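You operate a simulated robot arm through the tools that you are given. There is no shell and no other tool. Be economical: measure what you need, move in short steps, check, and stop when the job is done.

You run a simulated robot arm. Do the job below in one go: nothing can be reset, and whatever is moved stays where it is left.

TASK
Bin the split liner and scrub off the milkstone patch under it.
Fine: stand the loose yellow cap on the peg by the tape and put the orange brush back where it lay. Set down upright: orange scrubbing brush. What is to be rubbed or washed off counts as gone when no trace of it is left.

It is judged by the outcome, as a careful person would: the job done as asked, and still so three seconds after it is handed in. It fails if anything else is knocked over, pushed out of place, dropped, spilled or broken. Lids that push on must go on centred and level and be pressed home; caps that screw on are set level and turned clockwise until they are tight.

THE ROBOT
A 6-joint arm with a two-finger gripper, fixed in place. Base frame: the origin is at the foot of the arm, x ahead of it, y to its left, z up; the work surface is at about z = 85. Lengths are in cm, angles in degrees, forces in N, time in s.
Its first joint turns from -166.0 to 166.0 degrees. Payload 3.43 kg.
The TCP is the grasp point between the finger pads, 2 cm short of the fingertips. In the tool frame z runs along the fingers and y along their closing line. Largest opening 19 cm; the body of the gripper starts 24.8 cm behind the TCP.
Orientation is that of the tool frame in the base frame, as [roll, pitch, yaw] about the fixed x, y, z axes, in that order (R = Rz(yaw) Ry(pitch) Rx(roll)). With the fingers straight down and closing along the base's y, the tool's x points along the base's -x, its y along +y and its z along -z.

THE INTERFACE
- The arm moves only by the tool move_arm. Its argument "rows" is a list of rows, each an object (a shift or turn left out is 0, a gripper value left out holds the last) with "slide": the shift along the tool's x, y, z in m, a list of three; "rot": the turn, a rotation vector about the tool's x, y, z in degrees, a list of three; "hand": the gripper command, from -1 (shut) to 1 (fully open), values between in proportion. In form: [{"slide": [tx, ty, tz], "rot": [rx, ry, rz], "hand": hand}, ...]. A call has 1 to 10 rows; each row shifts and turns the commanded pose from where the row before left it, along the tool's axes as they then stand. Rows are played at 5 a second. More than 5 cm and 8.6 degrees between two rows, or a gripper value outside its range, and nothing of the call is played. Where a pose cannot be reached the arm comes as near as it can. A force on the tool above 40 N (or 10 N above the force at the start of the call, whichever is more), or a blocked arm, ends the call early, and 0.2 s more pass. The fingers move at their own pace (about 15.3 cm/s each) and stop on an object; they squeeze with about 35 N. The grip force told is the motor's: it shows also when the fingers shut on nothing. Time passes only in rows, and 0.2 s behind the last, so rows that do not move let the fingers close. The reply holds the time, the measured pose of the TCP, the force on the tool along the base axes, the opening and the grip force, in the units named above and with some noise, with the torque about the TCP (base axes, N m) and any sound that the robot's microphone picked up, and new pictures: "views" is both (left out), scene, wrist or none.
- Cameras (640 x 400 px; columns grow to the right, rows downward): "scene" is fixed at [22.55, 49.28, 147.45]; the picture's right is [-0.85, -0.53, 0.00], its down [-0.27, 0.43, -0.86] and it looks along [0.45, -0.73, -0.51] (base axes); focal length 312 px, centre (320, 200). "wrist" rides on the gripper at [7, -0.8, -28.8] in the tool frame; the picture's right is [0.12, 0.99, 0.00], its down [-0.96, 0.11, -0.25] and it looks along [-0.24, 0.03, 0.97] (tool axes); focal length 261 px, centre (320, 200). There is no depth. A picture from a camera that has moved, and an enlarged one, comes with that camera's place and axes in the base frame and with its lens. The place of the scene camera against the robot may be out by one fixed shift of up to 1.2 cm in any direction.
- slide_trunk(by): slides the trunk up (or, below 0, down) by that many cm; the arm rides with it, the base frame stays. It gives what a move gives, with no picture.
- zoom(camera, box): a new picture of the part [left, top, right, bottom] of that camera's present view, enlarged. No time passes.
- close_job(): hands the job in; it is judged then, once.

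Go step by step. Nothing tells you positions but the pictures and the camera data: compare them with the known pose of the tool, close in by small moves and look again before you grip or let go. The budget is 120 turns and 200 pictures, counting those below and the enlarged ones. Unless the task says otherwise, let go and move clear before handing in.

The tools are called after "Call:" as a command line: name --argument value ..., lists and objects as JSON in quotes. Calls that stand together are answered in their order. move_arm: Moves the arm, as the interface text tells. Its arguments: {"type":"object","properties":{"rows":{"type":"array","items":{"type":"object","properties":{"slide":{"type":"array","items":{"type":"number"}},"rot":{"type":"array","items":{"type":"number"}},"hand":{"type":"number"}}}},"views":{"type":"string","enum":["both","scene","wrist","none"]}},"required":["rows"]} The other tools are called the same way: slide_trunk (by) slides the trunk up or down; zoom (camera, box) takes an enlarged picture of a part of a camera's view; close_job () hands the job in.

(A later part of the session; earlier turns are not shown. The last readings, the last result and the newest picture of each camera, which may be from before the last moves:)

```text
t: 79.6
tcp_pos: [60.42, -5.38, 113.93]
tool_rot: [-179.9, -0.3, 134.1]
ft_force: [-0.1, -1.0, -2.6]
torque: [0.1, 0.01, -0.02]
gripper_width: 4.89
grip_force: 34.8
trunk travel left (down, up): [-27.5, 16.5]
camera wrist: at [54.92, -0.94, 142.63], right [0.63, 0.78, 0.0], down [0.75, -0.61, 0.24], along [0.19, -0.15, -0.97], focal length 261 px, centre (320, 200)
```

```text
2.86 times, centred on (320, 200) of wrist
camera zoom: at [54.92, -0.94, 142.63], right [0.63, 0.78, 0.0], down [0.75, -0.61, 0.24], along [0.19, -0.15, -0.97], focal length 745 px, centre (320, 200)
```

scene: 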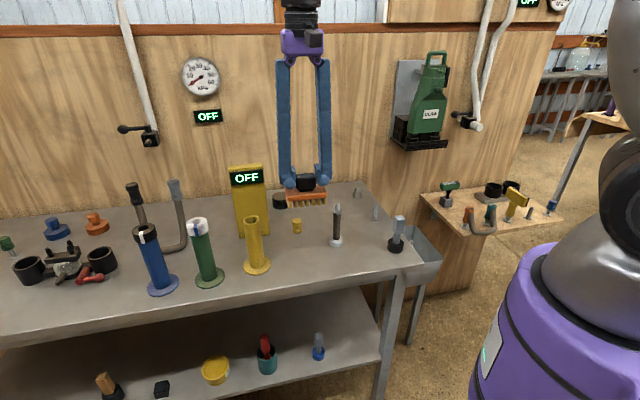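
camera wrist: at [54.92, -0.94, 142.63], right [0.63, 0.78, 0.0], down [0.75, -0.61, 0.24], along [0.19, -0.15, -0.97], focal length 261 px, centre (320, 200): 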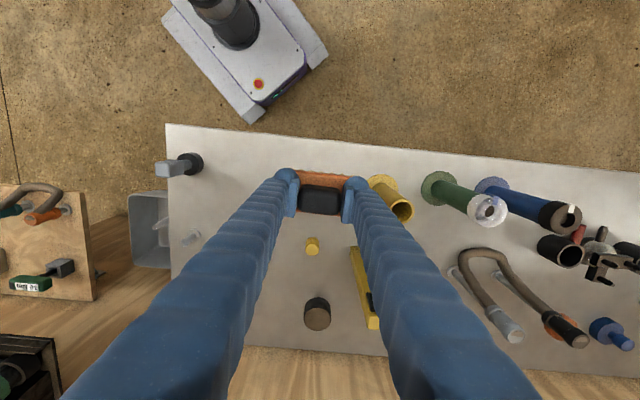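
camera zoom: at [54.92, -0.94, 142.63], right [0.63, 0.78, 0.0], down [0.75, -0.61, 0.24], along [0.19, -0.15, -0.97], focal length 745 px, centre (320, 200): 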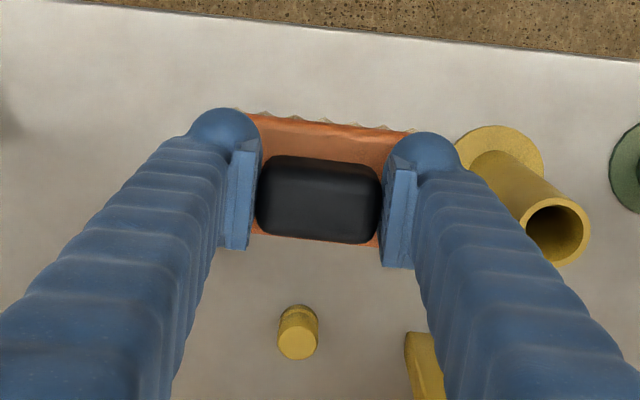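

Call:
move_arm --rows '[{"slide": [0.004, 0.0016, 0]}, {"slide": [0, 0, 0.045]}, {"slide": [0, 0, 0.045]}, {"slide": [0, 0, 0.045]}, {"slide": [0, 0, 0.045]}, {"slide": [0, 0, 0.025]}, {"slide": [0, 0, 0.007]}, {}]' --views "both"

Call:
zoom --camera "scene" --box '[260, 200, 360, 285]'

```text
t: 81.4
tcp_pos: [60.18, -4.6, 92.93]
tool_rot: [-179.9, -0.2, 134.0]
ft_force: [-0.5, -0.3, -0.8]
torque: [0.02, -0.03, -0.01]
gripper_width: 4.9
grip_force: 34.8
trunk travel left (down, up): [-27.5, 16.5]
camera wrist: at [54.73, -0.21, 121.56], right [0.63, 0.78, 0.0], down [0.75, -0.61, 0.24], along [0.19, -0.15, -0.97], focal length 261 px, centre (320, 200)
```

scene: 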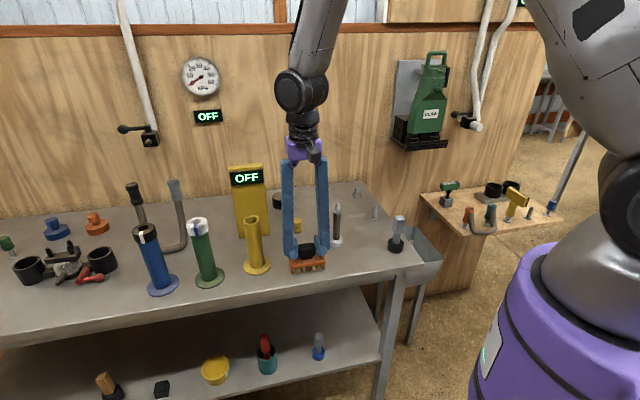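
wrist: 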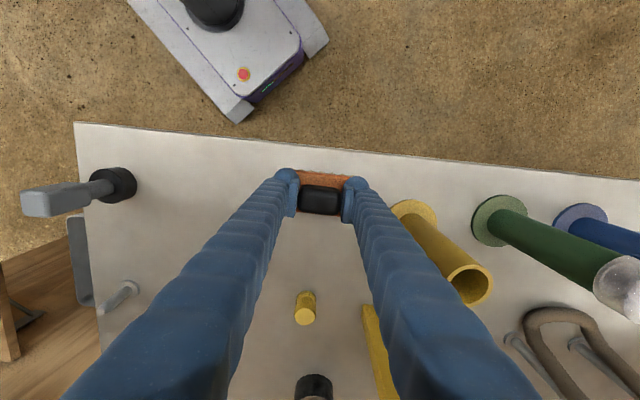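

```text
4.71 times, centred on (310, 242) of scene
camera zoom: at [22.55, 49.28, 147.45], right [-0.85, -0.53, 0.0], down [-0.27, 0.43, -0.86], along [0.45, -0.73, -0.51], focal length 1470 px, centre (367, 0)
```

zoom: 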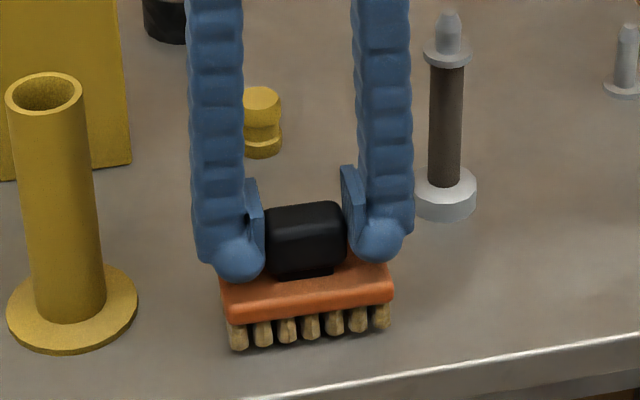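

Call:
move_arm --rows '[{"slide": [-0.0035, -0.0025, 0.004]}, {"slide": [0, 0, 0.002]}, {}]' --views "none"

Call:
zoom --camera "scene" --box '[270, 225, 350, 285]'

```text
t: 82.2
tcp_pos: [60.17, -5.06, 92.15]
tool_rot: [-179.9, -0.2, 134.0]
ft_force: [0.1, 0.2, -1.7]
torque: [-0.01, -0.01, 0.0]
gripper_width: 4.88
grip_force: 34.6
trunk travel left (down, up): [-27.5, 16.5]
```

```text
6.67 times, centred on (310, 255) of scene
camera zoom: at [22.55, 49.28, 147.45], right [-0.85, -0.53, 0.0], down [-0.27, 0.43, -0.86], along [0.45, -0.73, -0.51], focal length 2083 px, centre (387, -167)
```

zoom: 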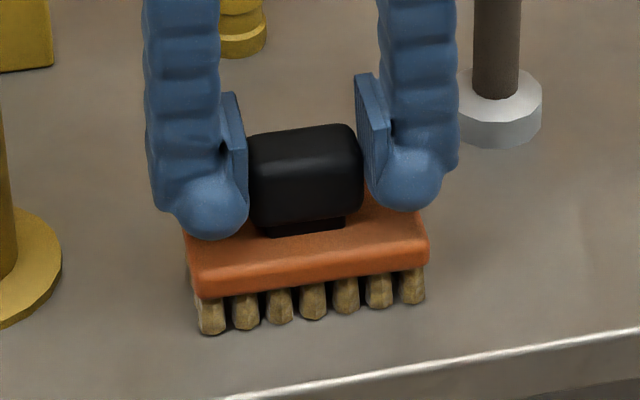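

Matches the original picture within a couple of mm; lowering the last bit to contact.

Call:
move_arm --rows '[{"slide": [0, 0, 0.001]}, {"slide": [0, 0, 0.001]}, {}]' --views "none"

Call:
zoom --camera "scene" --box '[270, 225, 350, 285]'

```text
t: 83.0
tcp_pos: [60.29, -5.09, 92.03]
tool_rot: [-179.9, -0.3, 134.1]
ft_force: [-0.4, 1.8, 6.4]
torque: [-0.07, -0.1, 0.02]
gripper_width: 4.9
grip_force: 35.5
trunk travel left (down, up): [-27.5, 16.5]
```

```text
6.67 times, centred on (310, 255) of scene
camera zoom: at [22.55, 49.28, 147.45], right [-0.85, -0.53, 0.0], down [-0.27, 0.43, -0.86], along [0.45, -0.73, -0.51], focal length 2083 px, centre (387, -167)
```

zoom: 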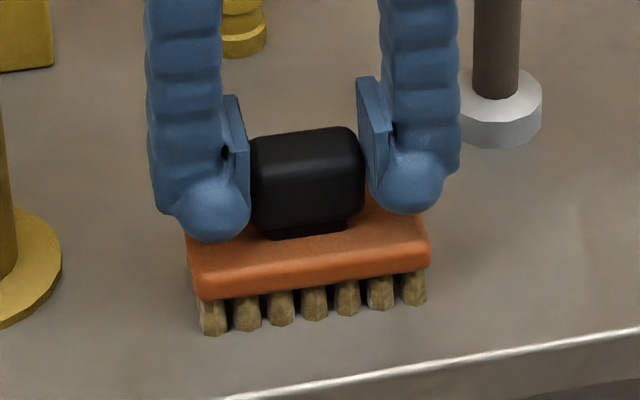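

Contact at 6 N and position matches. Opening and rising.

Call:
move_arm --rows '[{"hand": -0.4}, {"hand": -0.2}, {"hand": -0.1}, {"slide": [0, 0, -0.03]}, {"slide": [0, 0, -0.045]}, {"slide": [0, 0, -0.045]}, {"slide": [0, 0, -0.045]}, {"slide": [0, 0, -0.045]}]' --views "both"

Call:
zoom --camera "scene" --box '[270, 225, 350, 285]'

```text
t: 84.8
tcp_pos: [60.01, -5.17, 112.85]
tool_rot: [-179.8, -0.1, 134.1]
ft_force: [-0.4, -1.0, 0.3]
torque: [0.01, -0.06, 0.01]
gripper_width: 8.53
grip_force: 0.1
trunk travel left (down, up): [-27.5, 16.5]
camera wrist: at [54.58, -0.77, 141.67], right [0.63, 0.78, 0.0], down [0.75, -0.61, 0.24], along [0.19, -0.15, -0.97], focal length 261 px, centre (320, 200)
```

scene: 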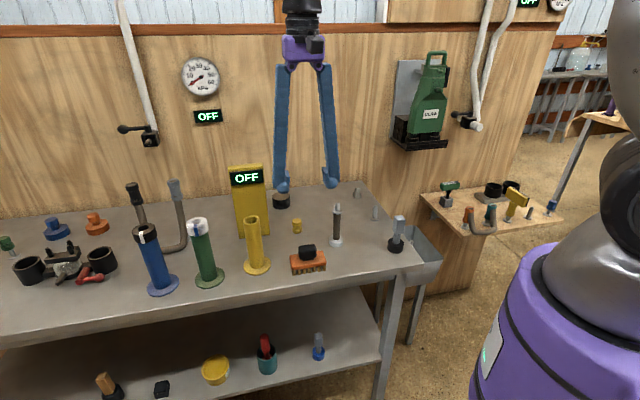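
wrist: 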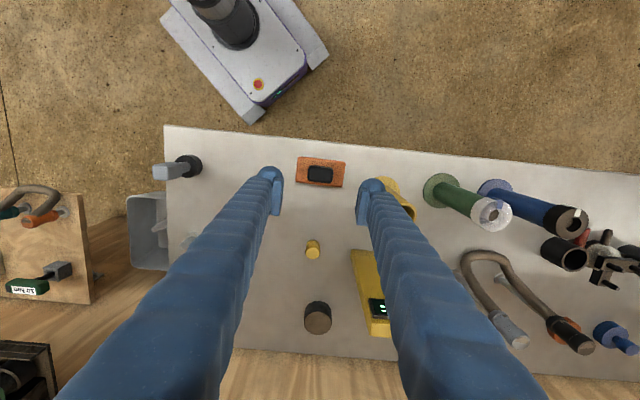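

```text
6.67 times, centred on (310, 255) of scene
camera zoom: at [22.55, 49.28, 147.45], right [-0.85, -0.53, 0.0], down [-0.27, 0.43, -0.86], along [0.45, -0.73, -0.51], focal length 2083 px, centre (387, -167)
```

zoom: 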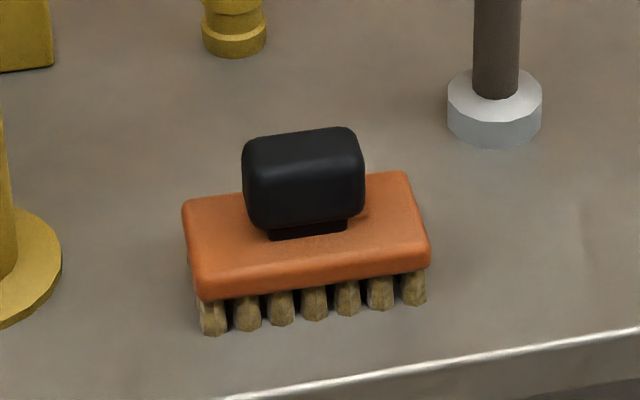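

Brush is back in place. Before the cap I take extreme zooms of the puck, block, and post to settle what the tape is.

Call:
zoom --camera "scene" --box '[325, 195, 350, 215]'

Call:
zoom --camera "wrist" --box '[295, 230, 345, 340]'

Call:
zoom --camera "scene" --box '[345, 180, 385, 225]'

```text
16.00 times, centred on (338, 205) of scene
camera zoom: at [22.55, 49.28, 147.45], right [-0.85, -0.53, 0.0], down [-0.27, 0.43, -0.86], along [0.45, -0.73, -0.51], focal length 4999 px, centre (40, 120)
```

zoom: 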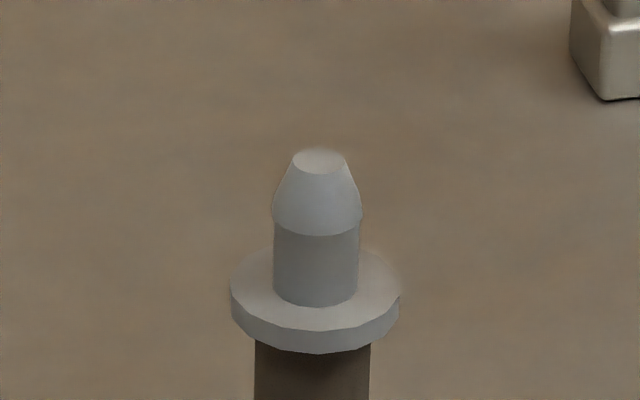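

```text
3.64 times, centred on (320, 285) of wrist
camera zoom: at [54.58, -0.77, 141.67], right [0.63, 0.78, 0.0], down [0.75, -0.61, 0.24], along [0.19, -0.15, -0.97], focal length 948 px, centre (320, -109)
```

zoom: 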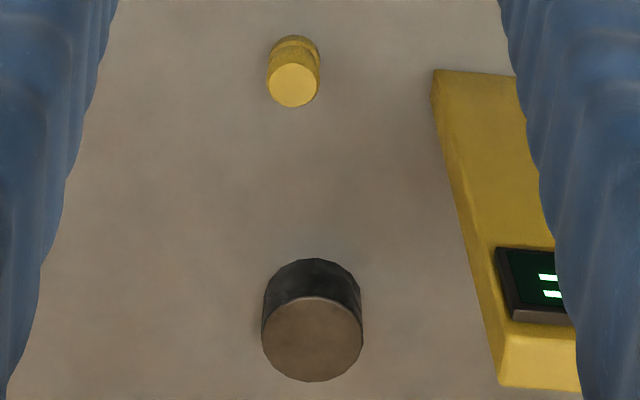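

```text
8.89 times, centred on (365, 202) of scene
camera zoom: at [22.55, 49.28, 147.45], right [-0.85, -0.53, 0.0], down [-0.27, 0.43, -0.86], along [0.45, -0.73, -0.51], focal length 2777 px, centre (-80, 178)
```

zoom: 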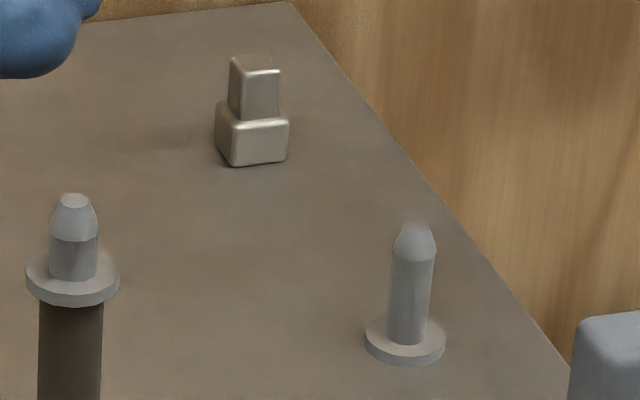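

The dark roll is the best match for the tape, and peg A is the free cap peg on this bench corner. Next I turn the fingers 85° so the wide gripper body clears the tall yellow panel, and move over the yellow cap ≈(73.3,-17.9).

Call:
move_arm --rows '[{"rot": [0, 0, -8.5]}, {"rot": [0, 0, -8.5]}, {"rot": [0, 0, -8.5]}, {"rot": [0, 0, -8.5]}, {"rot": [0, 0, -8.5]}, {"rot": [0, 0, -8.5]}, {"rot": [0, 0, -8.5]}, {"rot": [0, 0, -8.5]}, {"rot": [0, 0, -8.5]}, {"rot": [0, 0, -8.5]}]' --views "none"

Call:
move_arm --rows '[{"slide": [-0.005, -0.036, 0], "hand": -0.3}, {"slide": [-0.005, -0.036, 0]}, {"slide": [-0.005, -0.036, 0]}, {"slide": [-0.005, -0.036, 0]}, {"slide": [-0.0035, -0.038, 0]}]' --views "both"

Call:
zoom --camera "wrist" --box '[240, 110, 400, 220]'

```text
t: 87.0
tcp_pos: [60.17, -5.2, 112.83]
tool_rot: [179.8, -0.1, -140.8]
ft_force: [-0.2, 0.3, 0.2]
torque: [0.01, 0.01, -0.02]
gripper_width: 8.56
grip_force: 0.1
trunk travel left (down, up): [-27.5, 16.5]
```

```text
t: 88.2
tcp_pos: [73.63, -18.01, 112.64]
tool_rot: [179.9, -0.1, -141.0]
ft_force: [0.7, -0.4, 0.4]
torque: [0.01, 0.08, 0.04]
gripper_width: 6.64
grip_force: 0.1
trunk travel left (down, up): [-27.5, 16.5]
camera wrist: at [68.68, -23.16, 141.47], right [-0.72, 0.7, 0.0], down [0.68, 0.7, 0.25], along [0.17, 0.18, -0.97], focal length 261 px, centre (320, 200)
```

scene: 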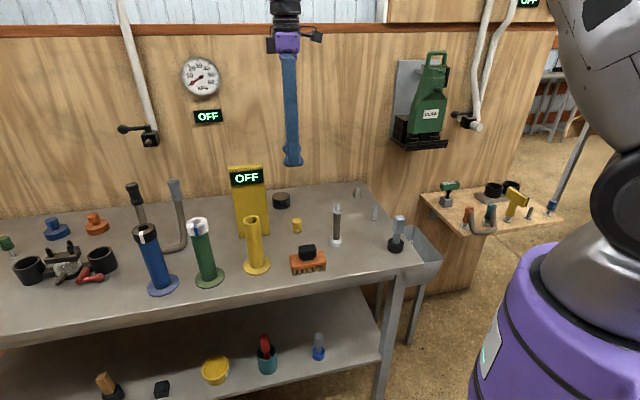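
wrist: 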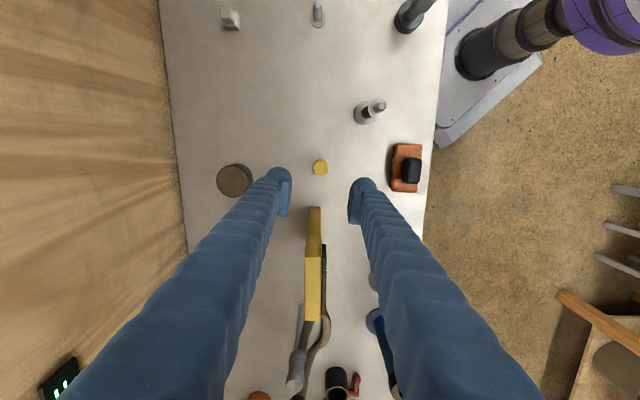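

```text
3.64 times, centred on (320, 165) of wrist
camera zoom: at [68.68, -23.16, 141.47], right [-0.72, 0.7, 0.0], down [0.68, 0.7, 0.25], along [0.17, 0.18, -0.97], focal length 948 px, centre (320, 327)
```

zoom: 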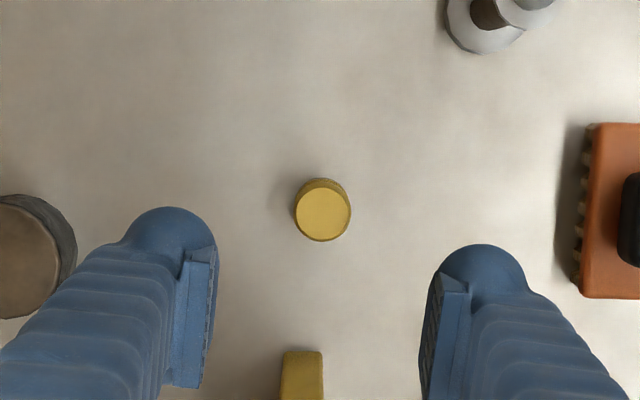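

Call:
move_arm --rows '[{"slide": [0.003, 0.0025, 0]}, {"slide": [0, 0, 0.045]}, {"slide": [0, 0, 0.045]}, {"slide": [0, 0, 0.045]}, {"slide": [0, 0, 0.045]}]' --views "both"

Call:
zoom --camera "wrist" --box '[240, 130, 400, 240]'

Call:
zoom --camera "scene" --box '[260, 190, 340, 245]'

```text
t: 89.4
tcp_pos: [73.31, -17.71, 94.67]
tool_rot: [179.8, -0.1, -140.8]
ft_force: [-0.1, 0.4, 0.5]
torque: [0.01, 0.07, 0.02]
gripper_width: 6.67
grip_force: 0.0
trunk travel left (down, up): [-27.5, 16.5]
camera wrist: at [68.4, -22.96, 123.42], right [-0.72, 0.7, 0.0], down [0.68, 0.7, 0.25], along [0.17, 0.18, -0.97], focal length 261 px, centre (320, 200)
```

scene: 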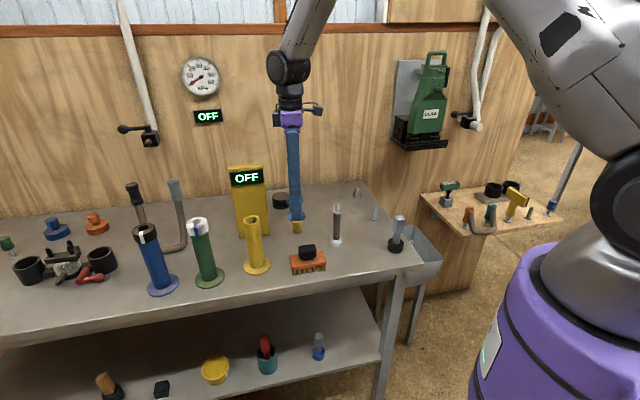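
wrist: 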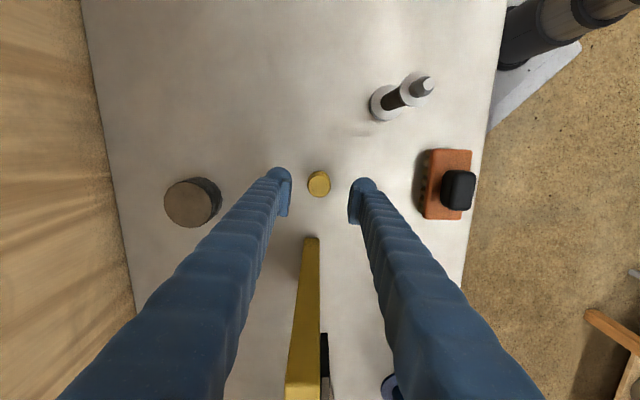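

```text
3.64 times, centred on (320, 185) of wrist
camera zoom: at [68.4, -22.96, 123.42], right [-0.72, 0.7, 0.0], down [0.68, 0.7, 0.25], along [0.17, 0.18, -0.97], focal length 948 px, centre (320, 254)
```

zoom: 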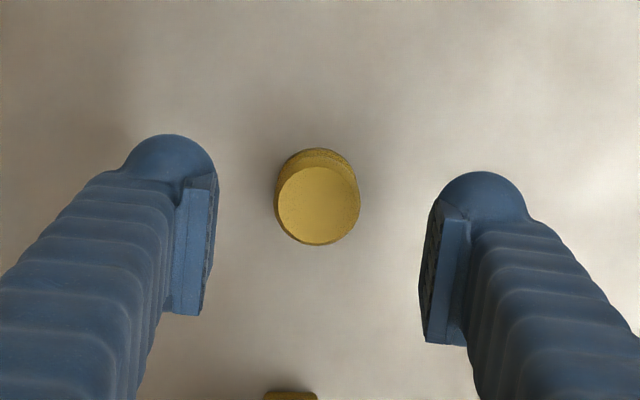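

```text
7.27 times, centred on (300, 218) of scene
camera zoom: at [22.55, 49.28, 147.45], right [-0.85, -0.53, 0.0], down [-0.27, 0.43, -0.86], along [0.45, -0.73, -0.51], focal length 2272 px, centre (466, 73)
```

zoom: 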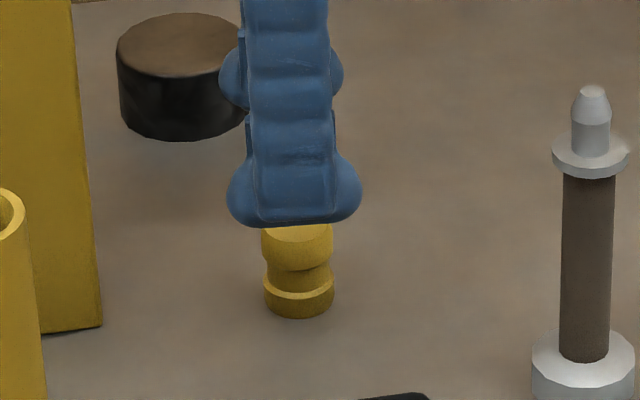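

Call:
move_arm --rows '[{"slide": [0.0025, 0, 0.03]}, {"slide": [0, 0, 0.03]}, {"slide": [0, 0, 0.01]}, {}]' --views "wrist"

Call:
zoom --camera "wrist" --box '[240, 130, 400, 240]'

Call:
zoom --camera "scene" --box '[260, 190, 340, 245]'

```text
t: 90.4
tcp_pos: [72.92, -17.94, 87.78]
tool_rot: [179.8, -0.1, -140.9]
ft_force: [0.6, 1.4, -0.6]
torque: [-0.01, 0.02, -0.03]
gripper_width: 6.64
grip_force: 0.0
trunk travel left (down, up): [-27.5, 16.5]
camera wrist: at [68.08, -23.06, 116.55], right [-0.72, 0.7, 0.0], down [0.68, 0.7, 0.25], along [0.17, 0.18, -0.97], focal length 261 px, centre (320, 200)
```

wrist: 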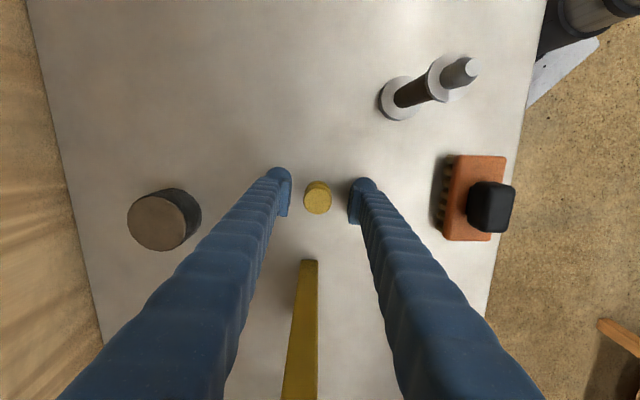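

```text
3.64 times, centred on (320, 185) of wrist
camera zoom: at [68.08, -23.06, 116.55], right [-0.72, 0.7, 0.0], down [0.68, 0.7, 0.25], along [0.17, 0.18, -0.97], focal length 948 px, centre (320, 254)
```

zoom: 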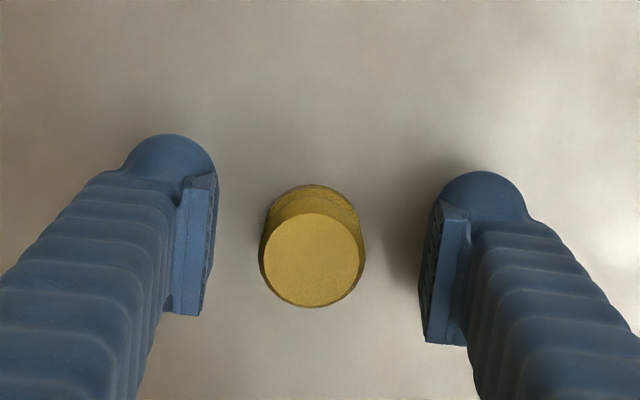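

```text
7.27 times, centred on (300, 218) of scene
camera zoom: at [22.55, 49.28, 147.45], right [-0.85, -0.53, 0.0], down [-0.27, 0.43, -0.86], along [0.45, -0.73, -0.51], focal length 2272 px, centre (466, 73)
```

zoom: 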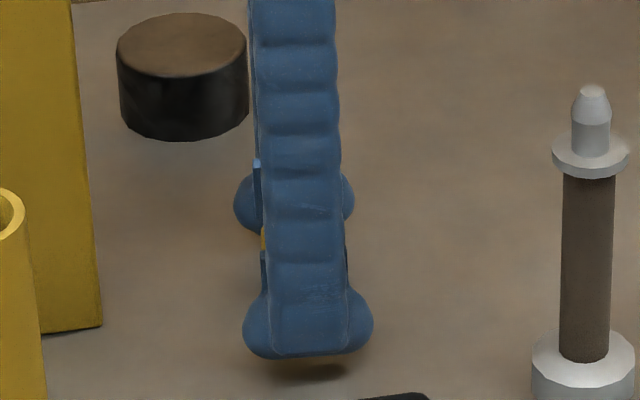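

Call:
move_arm --rows '[{"hand": -0.5}, {"hand": -0.6}, {"hand": -0.75}, {"hand": -1}, {"hand": -1}]' --views "none"

Call:
move_arm --rows '[{"slide": [0, 0, -0.01]}, {"slide": [0, 0, -0.04]}, {"slide": [0, 0, -0.045]}, {"slide": [0, 0, -0.045]}, {"slide": [0, 0, -0.045]}]' --views "both"

Call:
zoom --camera "wrist" --box '[240, 130, 400, 240]'

Call:
zoom --camera "scene" --box '[250, 130, 340, 200]'

```text
t: 91.6
tcp_pos: [73.0, -17.85, 87.83]
tool_rot: [179.8, -0.1, -140.9]
ft_force: [-0.3, 0.5, 0.6]
torque: [-0.01, -0.06, 0.01]
gripper_width: 3.09
grip_force: 34.7
trunk travel left (down, up): [-27.5, 16.5]
```

```text
t: 92.8
tcp_pos: [72.81, -18.1, 106.76]
tool_rot: [179.8, 0.0, -140.8]
ft_force: [0.0, 0.5, 0.0]
torque: [0.02, -0.06, -0.03]
gripper_width: 3.08
grip_force: 35.2
trunk travel left (down, up): [-27.5, 16.5]
camera wrist: at [67.95, -23.25, 135.36], right [-0.72, 0.7, 0.0], down [0.68, 0.7, 0.25], along [0.17, 0.18, -0.97], focal length 261 px, centre (320, 200)
```

scene: 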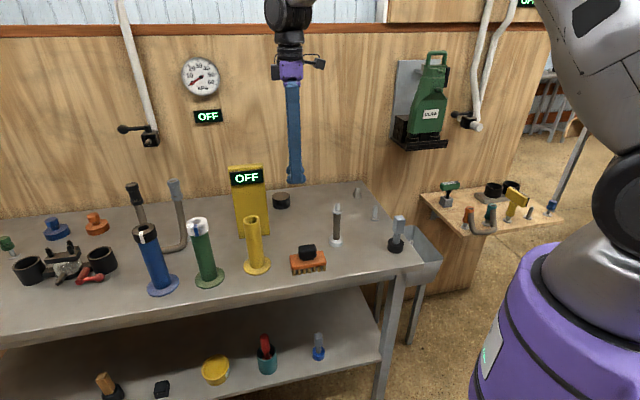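
wrist: 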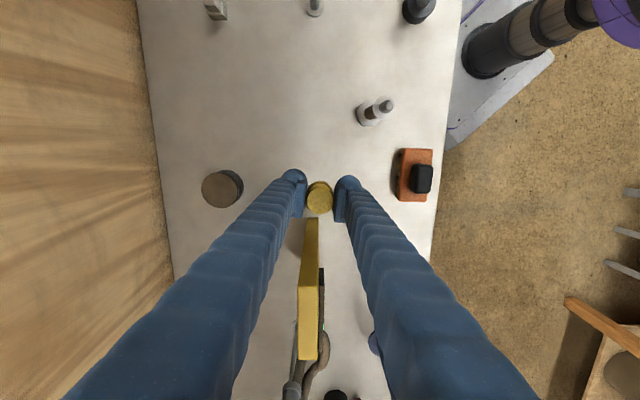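

```text
3.64 times, centred on (320, 185) of wrist
camera zoom: at [67.95, -23.25, 135.36], right [-0.72, 0.7, 0.0], down [0.68, 0.7, 0.25], along [0.17, 0.18, -0.97], focal length 948 px, centre (320, 254)
```

zoom: 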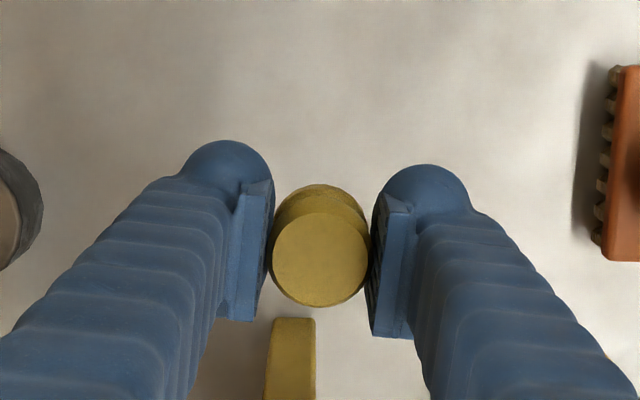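

```text
5.71 times, centred on (295, 165) of scene
camera zoom: at [22.55, 49.28, 147.45], right [-0.85, -0.53, 0.0], down [-0.27, 0.43, -0.86], along [0.45, -0.73, -0.51], focal length 1785 px, centre (463, 400)
```

zoom: 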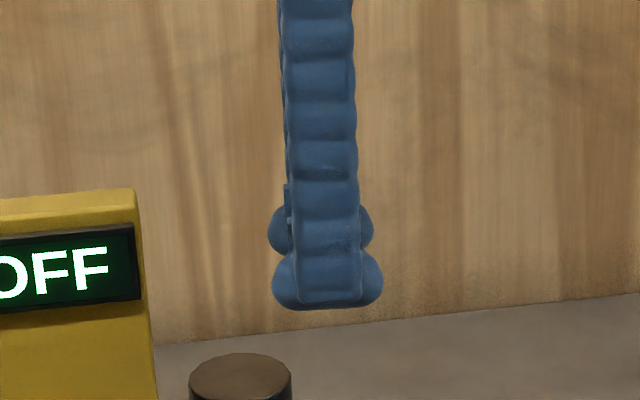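

Cap held centred. I raise, turn back to bench-aligned yaw, and carry it over peg A ≈(53.5,-38.6).

Call:
move_arm --rows '[{"slide": [0, 0, -0.04], "rot": [0, 0, 5]}, {"rot": [0, 0, 8.5]}, {"rot": [0, 0, 8.5]}, {"rot": [0, 0, 8.5]}, {"rot": [0, 0, 8.5]}, {"rot": [0, 0, 8.5]}, {"rot": [0, 0, 8.5]}, {"rot": [0, 0, 8.5]}, {"rot": [0, 0, 8.5]}, {"rot": [0, 0, 8.5]}]' --views "none"

Call:
move_arm --rows '[{"rot": [0, 0, 3.5]}, {"slide": [-0.002, -0.04, 0]}, {"slide": [-0.002, -0.04, 0]}, {"slide": [-0.002, -0.04, 0]}, {"slide": [-0.002, -0.04, 0]}, {"slide": [-0.002, -0.04, 0]}, {"slide": [-0.002, -0.04, 0]}, {"slide": [-0.001, -0.041, 0]}]' --views "both"

Call:
zoom --camera "wrist" --box '[240, 110, 400, 220]'

```text
t: 95.0
tcp_pos: [72.91, -17.99, 110.32]
tool_rot: [-179.9, -0.3, 137.4]
ft_force: [0.2, 0.7, -0.5]
torque: [-0.04, -0.02, 0.04]
gripper_width: 3.06
grip_force: 35.0
trunk travel left (down, up): [-27.5, 16.5]
```

```text
t: 96.8
tcp_pos: [53.42, -38.52, 110.49]
tool_rot: [-179.9, -0.1, 134.1]
ft_force: [-0.7, 0.3, 0.2]
torque: [0.02, -0.06, 0.02]
gripper_width: 3.07
grip_force: 35.0
trunk travel left (down, up): [-27.5, 16.5]
camera wrist: at [47.92, -34.16, 139.26], right [0.63, 0.78, 0.0], down [0.75, -0.61, 0.24], along [0.19, -0.15, -0.97], focal length 261 px, centre (320, 200)
```

scene: 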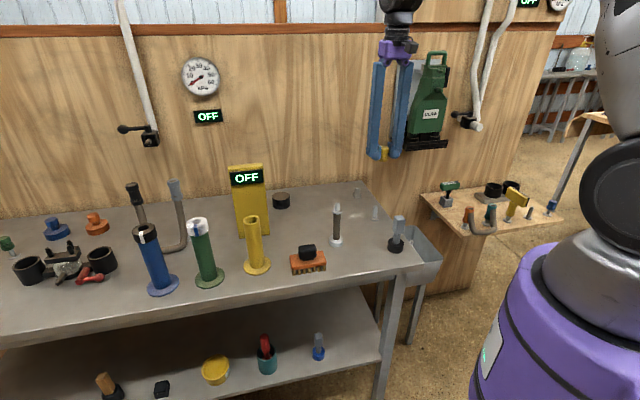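
wrist: 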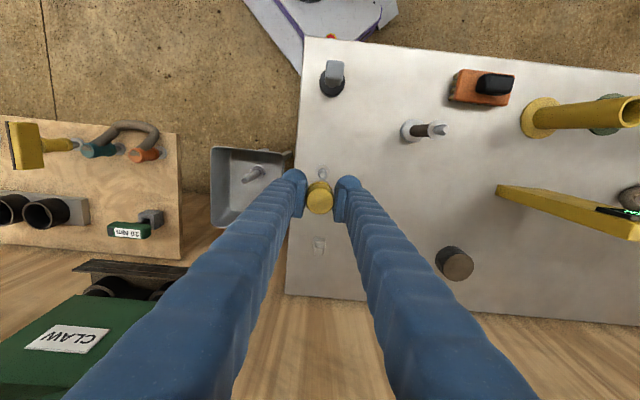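

```text
3.64 times, centred on (320, 165) of wrist
camera zoom: at [47.92, -34.16, 139.26], right [0.63, 0.78, 0.0], down [0.75, -0.61, 0.24], along [0.19, -0.15, -0.97], focal length 948 px, centre (320, 327)
```

zoom: 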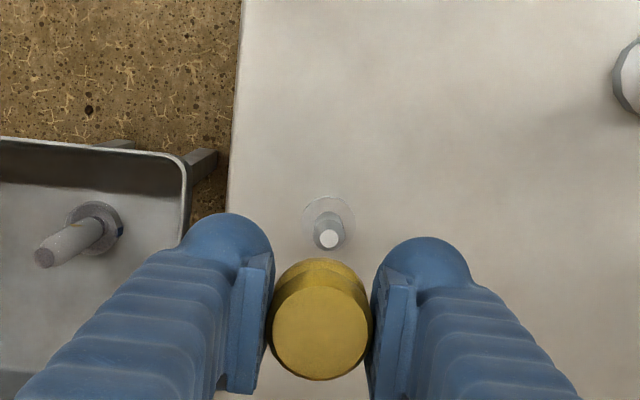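

Call:
move_arm --rows '[{"slide": [-0.002, 0.005, 0]}, {"slide": [0, 0, 0.045]}, {"slide": [0, 0, 0.045]}, {"slide": [0, 0, 0.045]}, {}]' --views "both"

Call:
zoom --camera "wrist" --box '[280, 140, 360, 220]'

Call:
zoom --camera "scene" --box '[345, 180, 405, 230]'

```text
t: 98.0
tcp_pos: [53.9, -38.11, 96.99]
tool_rot: [-179.9, -0.2, 134.0]
ft_force: [0.9, 0.2, 0.5]
torque: [0.08, -0.01, -0.01]
gripper_width: 3.08
grip_force: 34.9
trunk travel left (down, up): [-27.5, 16.5]
camera wrist: at [48.52, -33.8, 125.68], right [0.63, 0.78, 0.0], down [0.75, -0.61, 0.24], along [0.19, -0.15, -0.97], focal length 261 px, centre (320, 200)
```

scene: 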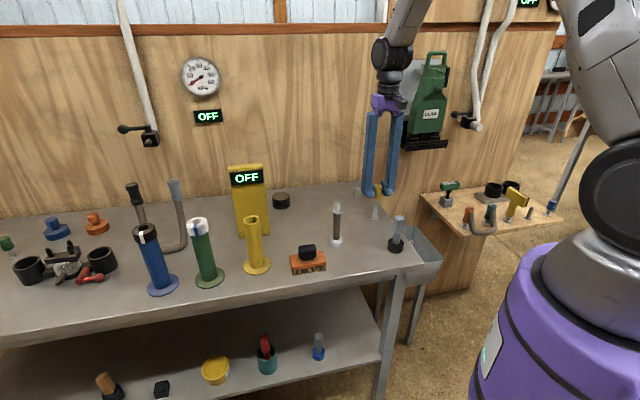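
wrist: 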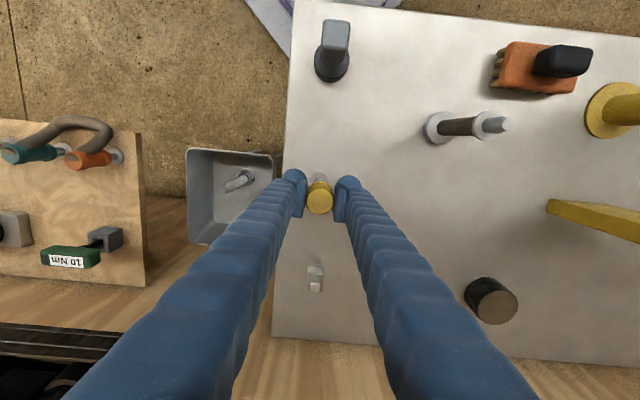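

```text
5.00 times, centred on (320, 180) of wrist
camera zoom: at [48.52, -33.8, 125.68], right [0.63, 0.78, 0.0], down [0.75, -0.61, 0.24], along [0.19, -0.15, -0.97], focal length 1303 px, centre (320, 300)
```

zoom: 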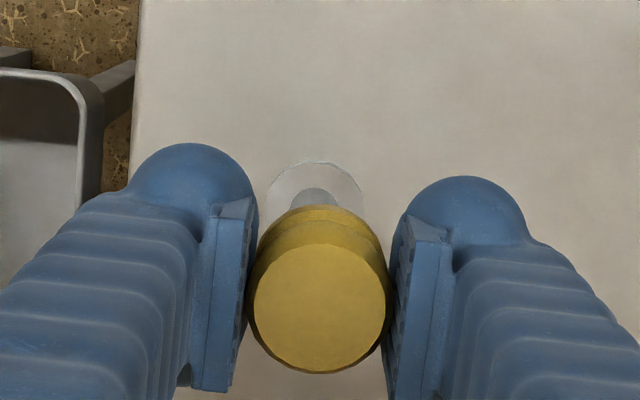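

```text
8.00 times, centred on (375, 205) of scene
camera zoom: at [22.55, 49.28, 147.45], right [-0.85, -0.53, 0.0], down [-0.27, 0.43, -0.86], along [0.45, -0.73, -0.51], focal length 2499 px, centre (-120, 160)
```

zoom: 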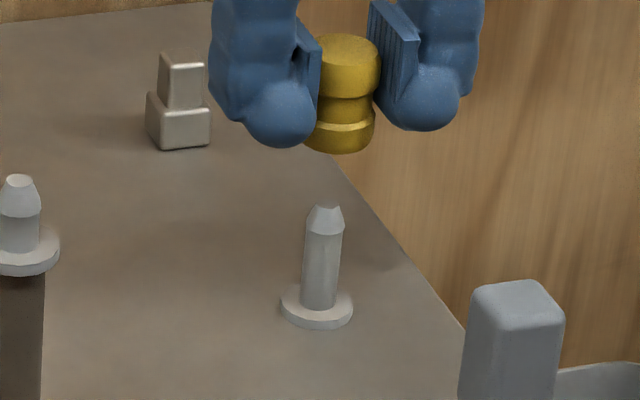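

Close to alignment. I lower to just above the peg tip for a finer check.

Call:
move_arm --rows '[{"slide": [0, 0, 0.015]}, {"slide": [0, 0, 0.008]}, {}]' --views "none"

Call:
zoom --camera "wrist" --box '[290, 155, 350, 215]'

Call:
zoom --camera "scene" --box '[355, 185, 395, 225]'

```text
t: 98.8
tcp_pos: [54.09, -38.02, 94.56]
tool_rot: [-179.9, -0.3, 134.1]
ft_force: [-0.4, 0.8, -0.8]
torque: [-0.02, -0.01, -0.04]
gripper_width: 3.08
grip_force: 34.8
trunk travel left (down, up): [-27.5, 16.5]
```

```text
6.67 times, centred on (320, 185) of wrist
camera zoom: at [48.54, -33.75, 123.32], right [0.63, 0.78, 0.0], down [0.75, -0.61, 0.24], along [0.19, -0.15, -0.97], focal length 1738 px, centre (320, 300)
```

zoom: 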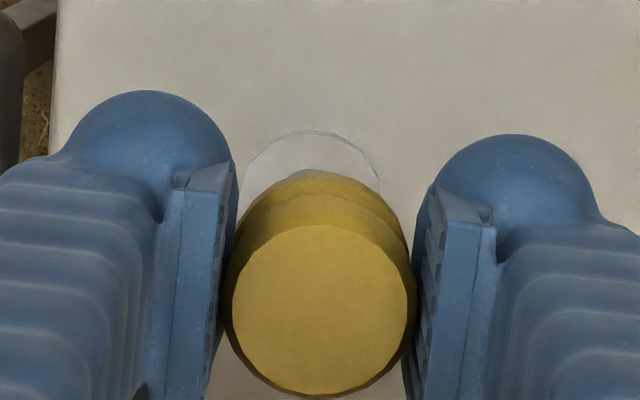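

```text
10.00 times, centred on (375, 205) of scene
camera zoom: at [22.55, 49.28, 147.45], right [-0.85, -0.53, 0.0], down [-0.27, 0.43, -0.86], along [0.45, -0.73, -0.51], focal length 3124 px, centre (-230, 150)
```

zoom: 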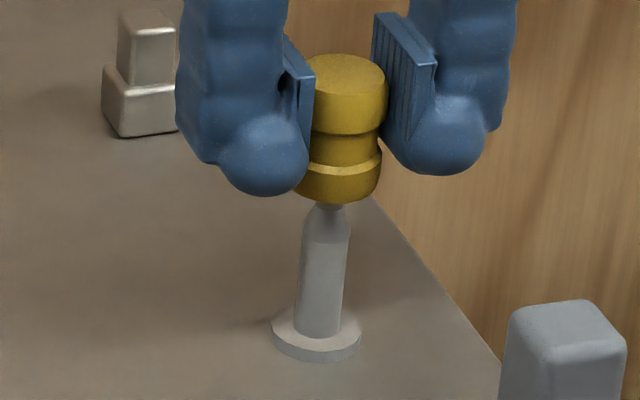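

Estimates from the two cameras agree on alignment to within about 3 mm, and the peg tip is conical, so I lower gently and watch the force.

Call:
move_arm --rows '[{"slide": [0, 0, 0.004]}, {"slide": [0, 0, 0.004]}, {"slide": [0, 0, 0.004]}, {}]' --views "none"

Call:
zoom --camera "scene" --box '[355, 185, 395, 225]'

```text
t: 99.8
tcp_pos: [54.02, -38.26, 93.44]
tool_rot: [-179.9, -0.1, 134.2]
ft_force: [-0.3, -0.5, 0.3]
torque: [-0.02, -0.01, -0.01]
gripper_width: 3.09
grip_force: 34.9
trunk travel left (down, up): [-27.5, 16.5]
```

```text
10.00 times, centred on (375, 205) of scene
camera zoom: at [22.55, 49.28, 147.45], right [-0.85, -0.53, 0.0], down [-0.27, 0.43, -0.86], along [0.45, -0.73, -0.51], focal length 3124 px, centre (-230, 150)
```

zoom: 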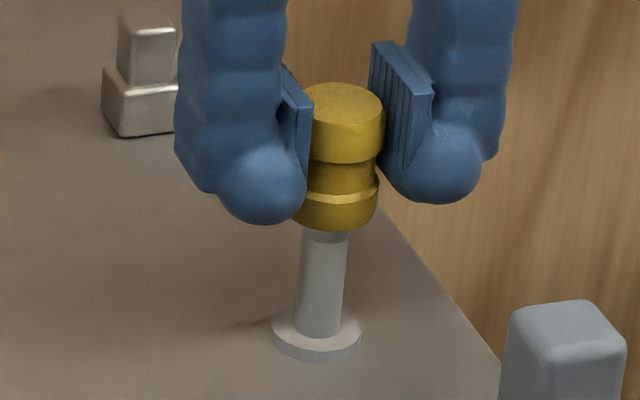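

Call:
move_arm --rows '[{"slide": [0, 0.0015, 0]}, {"slide": [0, 0, 0.003]}, {"slide": [0, 0, 0.003]}, {"slide": [0, 0, 0.003]}, {}]' --views "none"

Call:
zoom --camera "scene" --box '[355, 185, 395, 225]'

Call:
zoom --camera "wrist" --box '[290, 155, 350, 215]'

```text
t: 101.0
tcp_pos: [54.04, -38.21, 92.5]
tool_rot: [-179.9, -0.1, 134.0]
ft_force: [0.4, -0.2, -0.4]
torque: [0.02, 0.01, -0.01]
gripper_width: 3.07
grip_force: 35.0
trunk travel left (down, up): [-27.5, 16.5]
```

```text
10.00 times, centred on (375, 205) of scene
camera zoom: at [22.55, 49.28, 147.45], right [-0.85, -0.53, 0.0], down [-0.27, 0.43, -0.86], along [0.45, -0.73, -0.51], focal length 3124 px, centre (-230, 150)
```

zoom: 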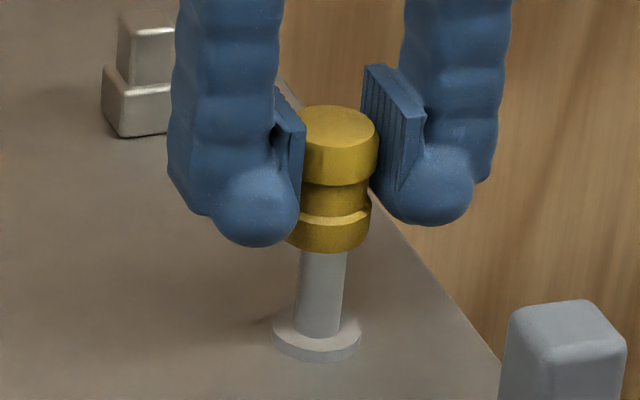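

```text
6.67 times, centred on (320, 185) of wrist
camera zoom: at [48.67, -33.73, 121.27], right [0.63, 0.78, 0.0], down [0.75, -0.61, 0.24], along [0.19, -0.15, -0.97], focal length 1738 px, centre (320, 300)
```

zoom: 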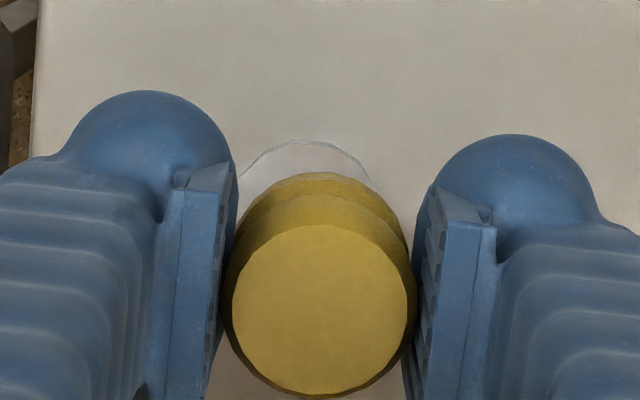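

No contact and the cap bottom is now around the peg tip. Continuing down slowly.

Call:
move_arm --rows '[{"slide": [0, 0, 0.003]}, {"slide": [0, 0, 0.003]}, {"slide": [0, 0, 0.003]}, {"slide": [0, 0, 0.003]}, {}]' --views "none"

Call:
zoom --camera "scene" --box '[355, 185, 395, 225]'

```text
t: 102.2
tcp_pos: [53.96, -38.21, 91.22]
tool_rot: [-179.8, -0.1, 134.1]
ft_force: [-4.8, -13.2, 3.3]
torque: [-0.26, 0.06, -0.04]
gripper_width: 3.07
grip_force: 35.1
trunk travel left (down, up): [-27.5, 16.5]
```

```text
10.00 times, centred on (375, 205) of scene
camera zoom: at [22.55, 49.28, 147.45], right [-0.85, -0.53, 0.0], down [-0.27, 0.43, -0.86], along [0.45, -0.73, -0.51], focal length 3124 px, centre (-230, 150)
```

zoom: 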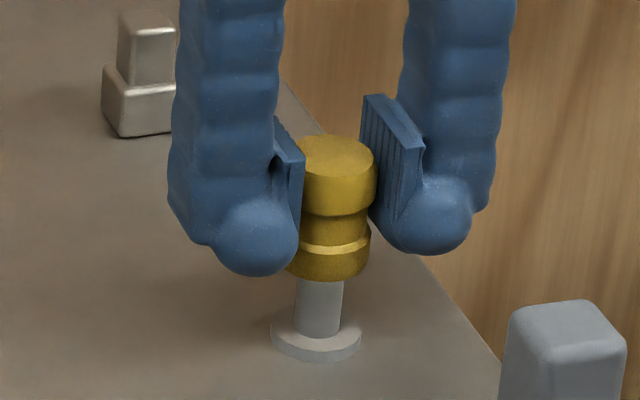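

Lateral reaction shows the cap is a bit too far in +tool-y; it is on the peg. I correct 2 mm and continue.

Call:
move_arm --rows '[{"slide": [-0.001, -0.002, 0]}, {}]' --views "none"

```text
t: 102.8
tcp_pos: [53.95, -38.31, 91.24]
tool_rot: [-179.9, -0.3, 134.2]
ft_force: [0.6, 0.0, -0.6]
torque: [0.01, -0.04, -0.01]
gripper_width: 3.06
grip_force: 34.8
trunk travel left (down, up): [-27.5, 16.5]
```

Call:
move_arm --rows '[{"slide": [0, 0, 0.003]}, {"slide": [0, 0, 0.003]}, {"slide": [0, 0, 0.003]}, {}]' --views "none"

Call:
zoom --camera "scene" --box '[355, 185, 395, 225]'

```text
t: 103.8
tcp_pos: [54.02, -38.38, 90.59]
tool_rot: [-179.9, 0.0, 134.2]
ft_force: [1.8, 3.7, 33.6]
torque: [0.05, -0.06, -0.01]
gripper_width: 3.1
grip_force: 34.8
trunk travel left (down, up): [-27.5, 16.5]
```

```text
10.00 times, centred on (375, 205) of scene
camera zoom: at [22.55, 49.28, 147.45], right [-0.85, -0.53, 0.0], down [-0.27, 0.43, -0.86], along [0.45, -0.73, -0.51], focal length 3124 px, centre (-230, 150)
```

zoom: 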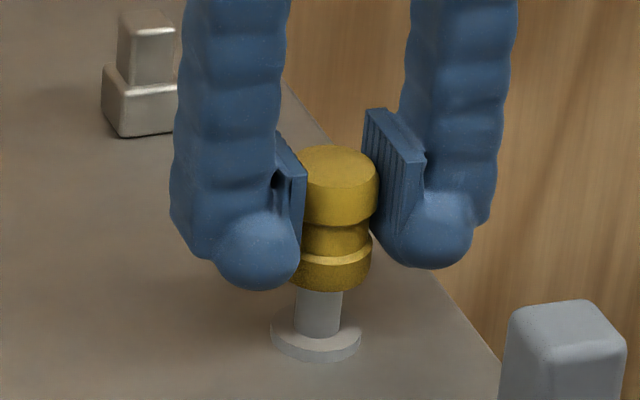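

The cap bottomed on the peg at 33 N, like the green cap on its peg. I relax, release and rise.

Call:
move_arm --rows '[{"slide": [0, 0, -0.003]}, {"hand": -0.6}, {"hand": -0.5}, {"hand": -0.4}, {"slide": [0, 0, -0.02]}, {"slide": [0, 0, -0.045]}, {"slide": [0, 0, -0.045]}, {"slide": [0, 0, -0.045]}, {"slide": [0, 0, -0.045]}]' --views "both"

Call:
zoom --camera "scene" --box '[355, 185, 395, 225]'

Call:
zoom --camera "wrist" --box '[170, 100, 400, 240]'

```text
t: 105.8
tcp_pos: [54.01, -38.32, 110.64]
tool_rot: [-179.9, -0.2, 134.1]
ft_force: [0.1, 0.3, -0.8]
torque: [-0.06, -0.05, 0.03]
gripper_width: 5.68
grip_force: 0.0
trunk travel left (down, up): [-27.5, 16.5]
camera wrist: at [48.6, -34.01, 139.46], right [0.63, 0.78, 0.0], down [0.75, -0.61, 0.24], along [0.19, -0.15, -0.97], focal length 261 px, centre (320, 200)
```

scene: 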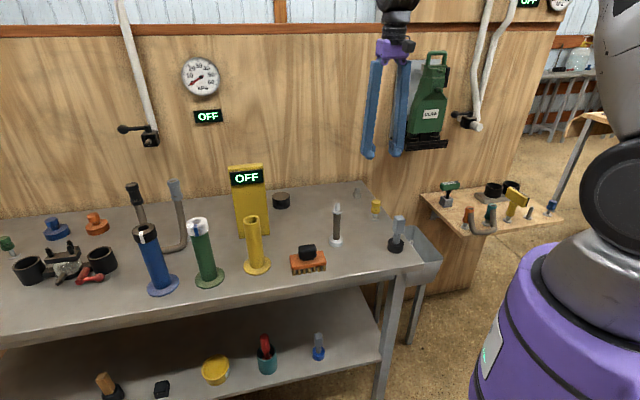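
wrist: 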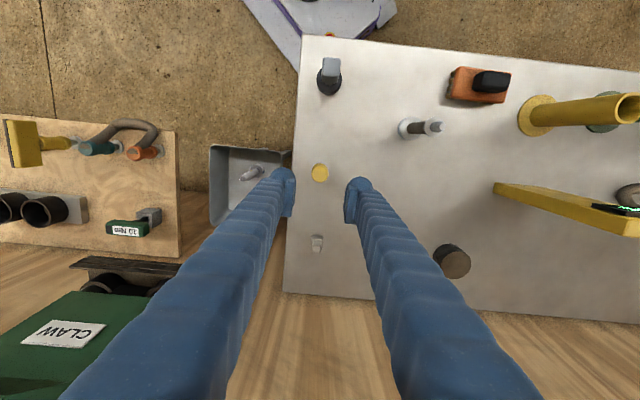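

```text
10.00 times, centred on (375, 205) of scene
camera zoom: at [22.55, 49.28, 147.45], right [-0.85, -0.53, 0.0], down [-0.27, 0.43, -0.86], along [0.45, -0.73, -0.51], focal length 3124 px, centre (-230, 150)
```

zoom: 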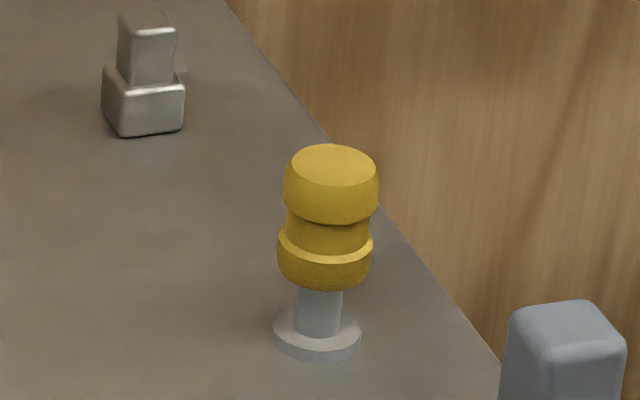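

```text
2.78 times, centred on (285, 170) of wrist
camera zoom: at [48.6, -34.01, 139.46], right [0.63, 0.78, 0.0], down [0.75, -0.61, 0.24], along [0.19, -0.15, -0.97], focal length 725 px, centre (417, 284)
```

zoom: 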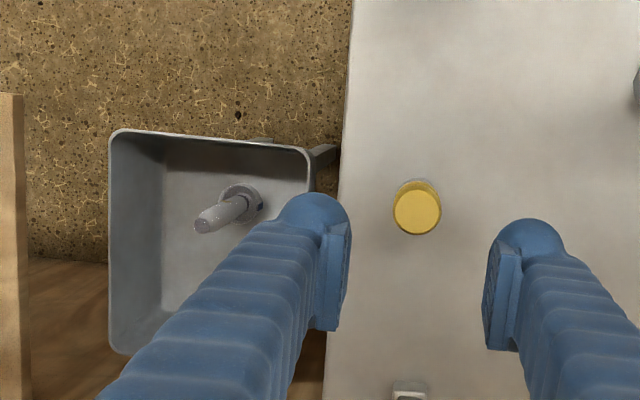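

Cap sits level on the peg. One last check of the scrubbed area from above, moving clear.

Call:
move_arm --rows '[{"slide": [0.02, 0.035, -0.02]}, {"slide": [0.02, 0.035, -0.02]}, {"slide": [0.02, 0.035, -0.02]}, {"slide": [0.02, 0.035, -0.02]}]' --views "wrist"

Call:
zoom --camera "wrist" --box '[250, 170, 390, 300]'

Call:
zoom --camera "scene" --box '[270, 170, 370, 230]'

```text
t: 106.8
tcp_pos: [58.76, -22.97, 119.04]
tool_rot: [-179.9, -0.1, 134.1]
ft_force: [-0.5, 0.0, -0.1]
torque: [-0.11, 0.02, 0.0]
gripper_width: 5.67
grip_force: 0.1
trunk travel left (down, up): [-27.5, 16.5]
camera wrist: at [53.24, -18.57, 147.68], right [0.63, 0.78, 0.0], down [0.75, -0.61, 0.24], along [0.19, -0.16, -0.97], focal length 261 px, centre (320, 200)
```

wrist: 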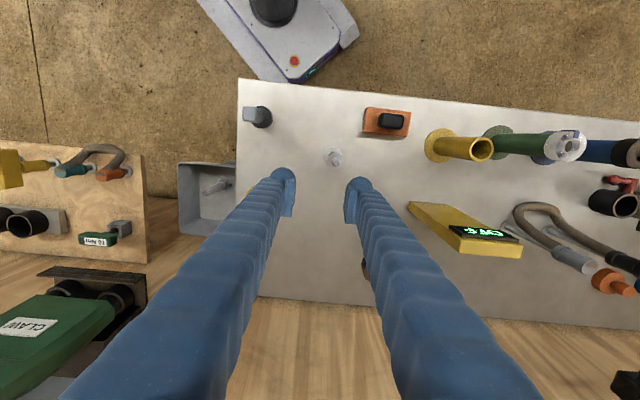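

```text
3.08 times, centred on (320, 235) of wrist
camera zoom: at [53.24, -18.57, 147.68], right [0.63, 0.78, 0.0], down [0.75, -0.61, 0.24], along [0.19, -0.16, -0.97], focal length 802 px, centre (320, 92)
```

zoom: 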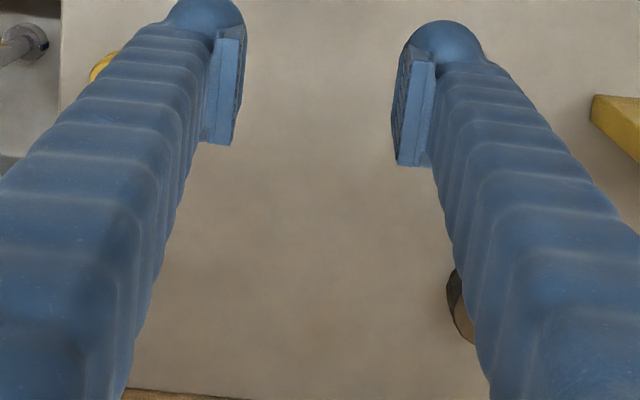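

```text
6.40 times, centred on (320, 200) of scene
camera zoom: at [22.55, 49.28, 147.45], right [-0.85, -0.53, 0.0], down [-0.27, 0.43, -0.86], along [0.45, -0.73, -0.51], focal length 2000 px, centre (320, 200)
```

zoom: 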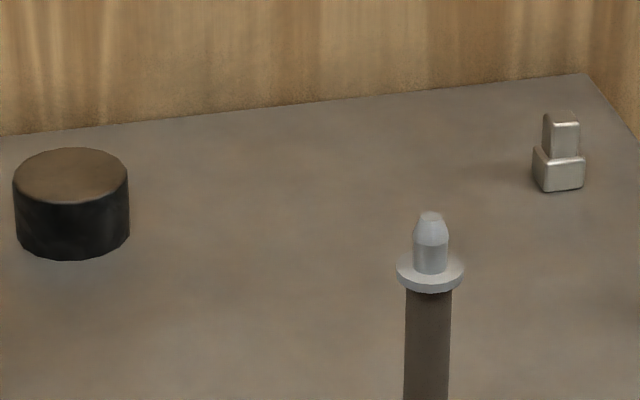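

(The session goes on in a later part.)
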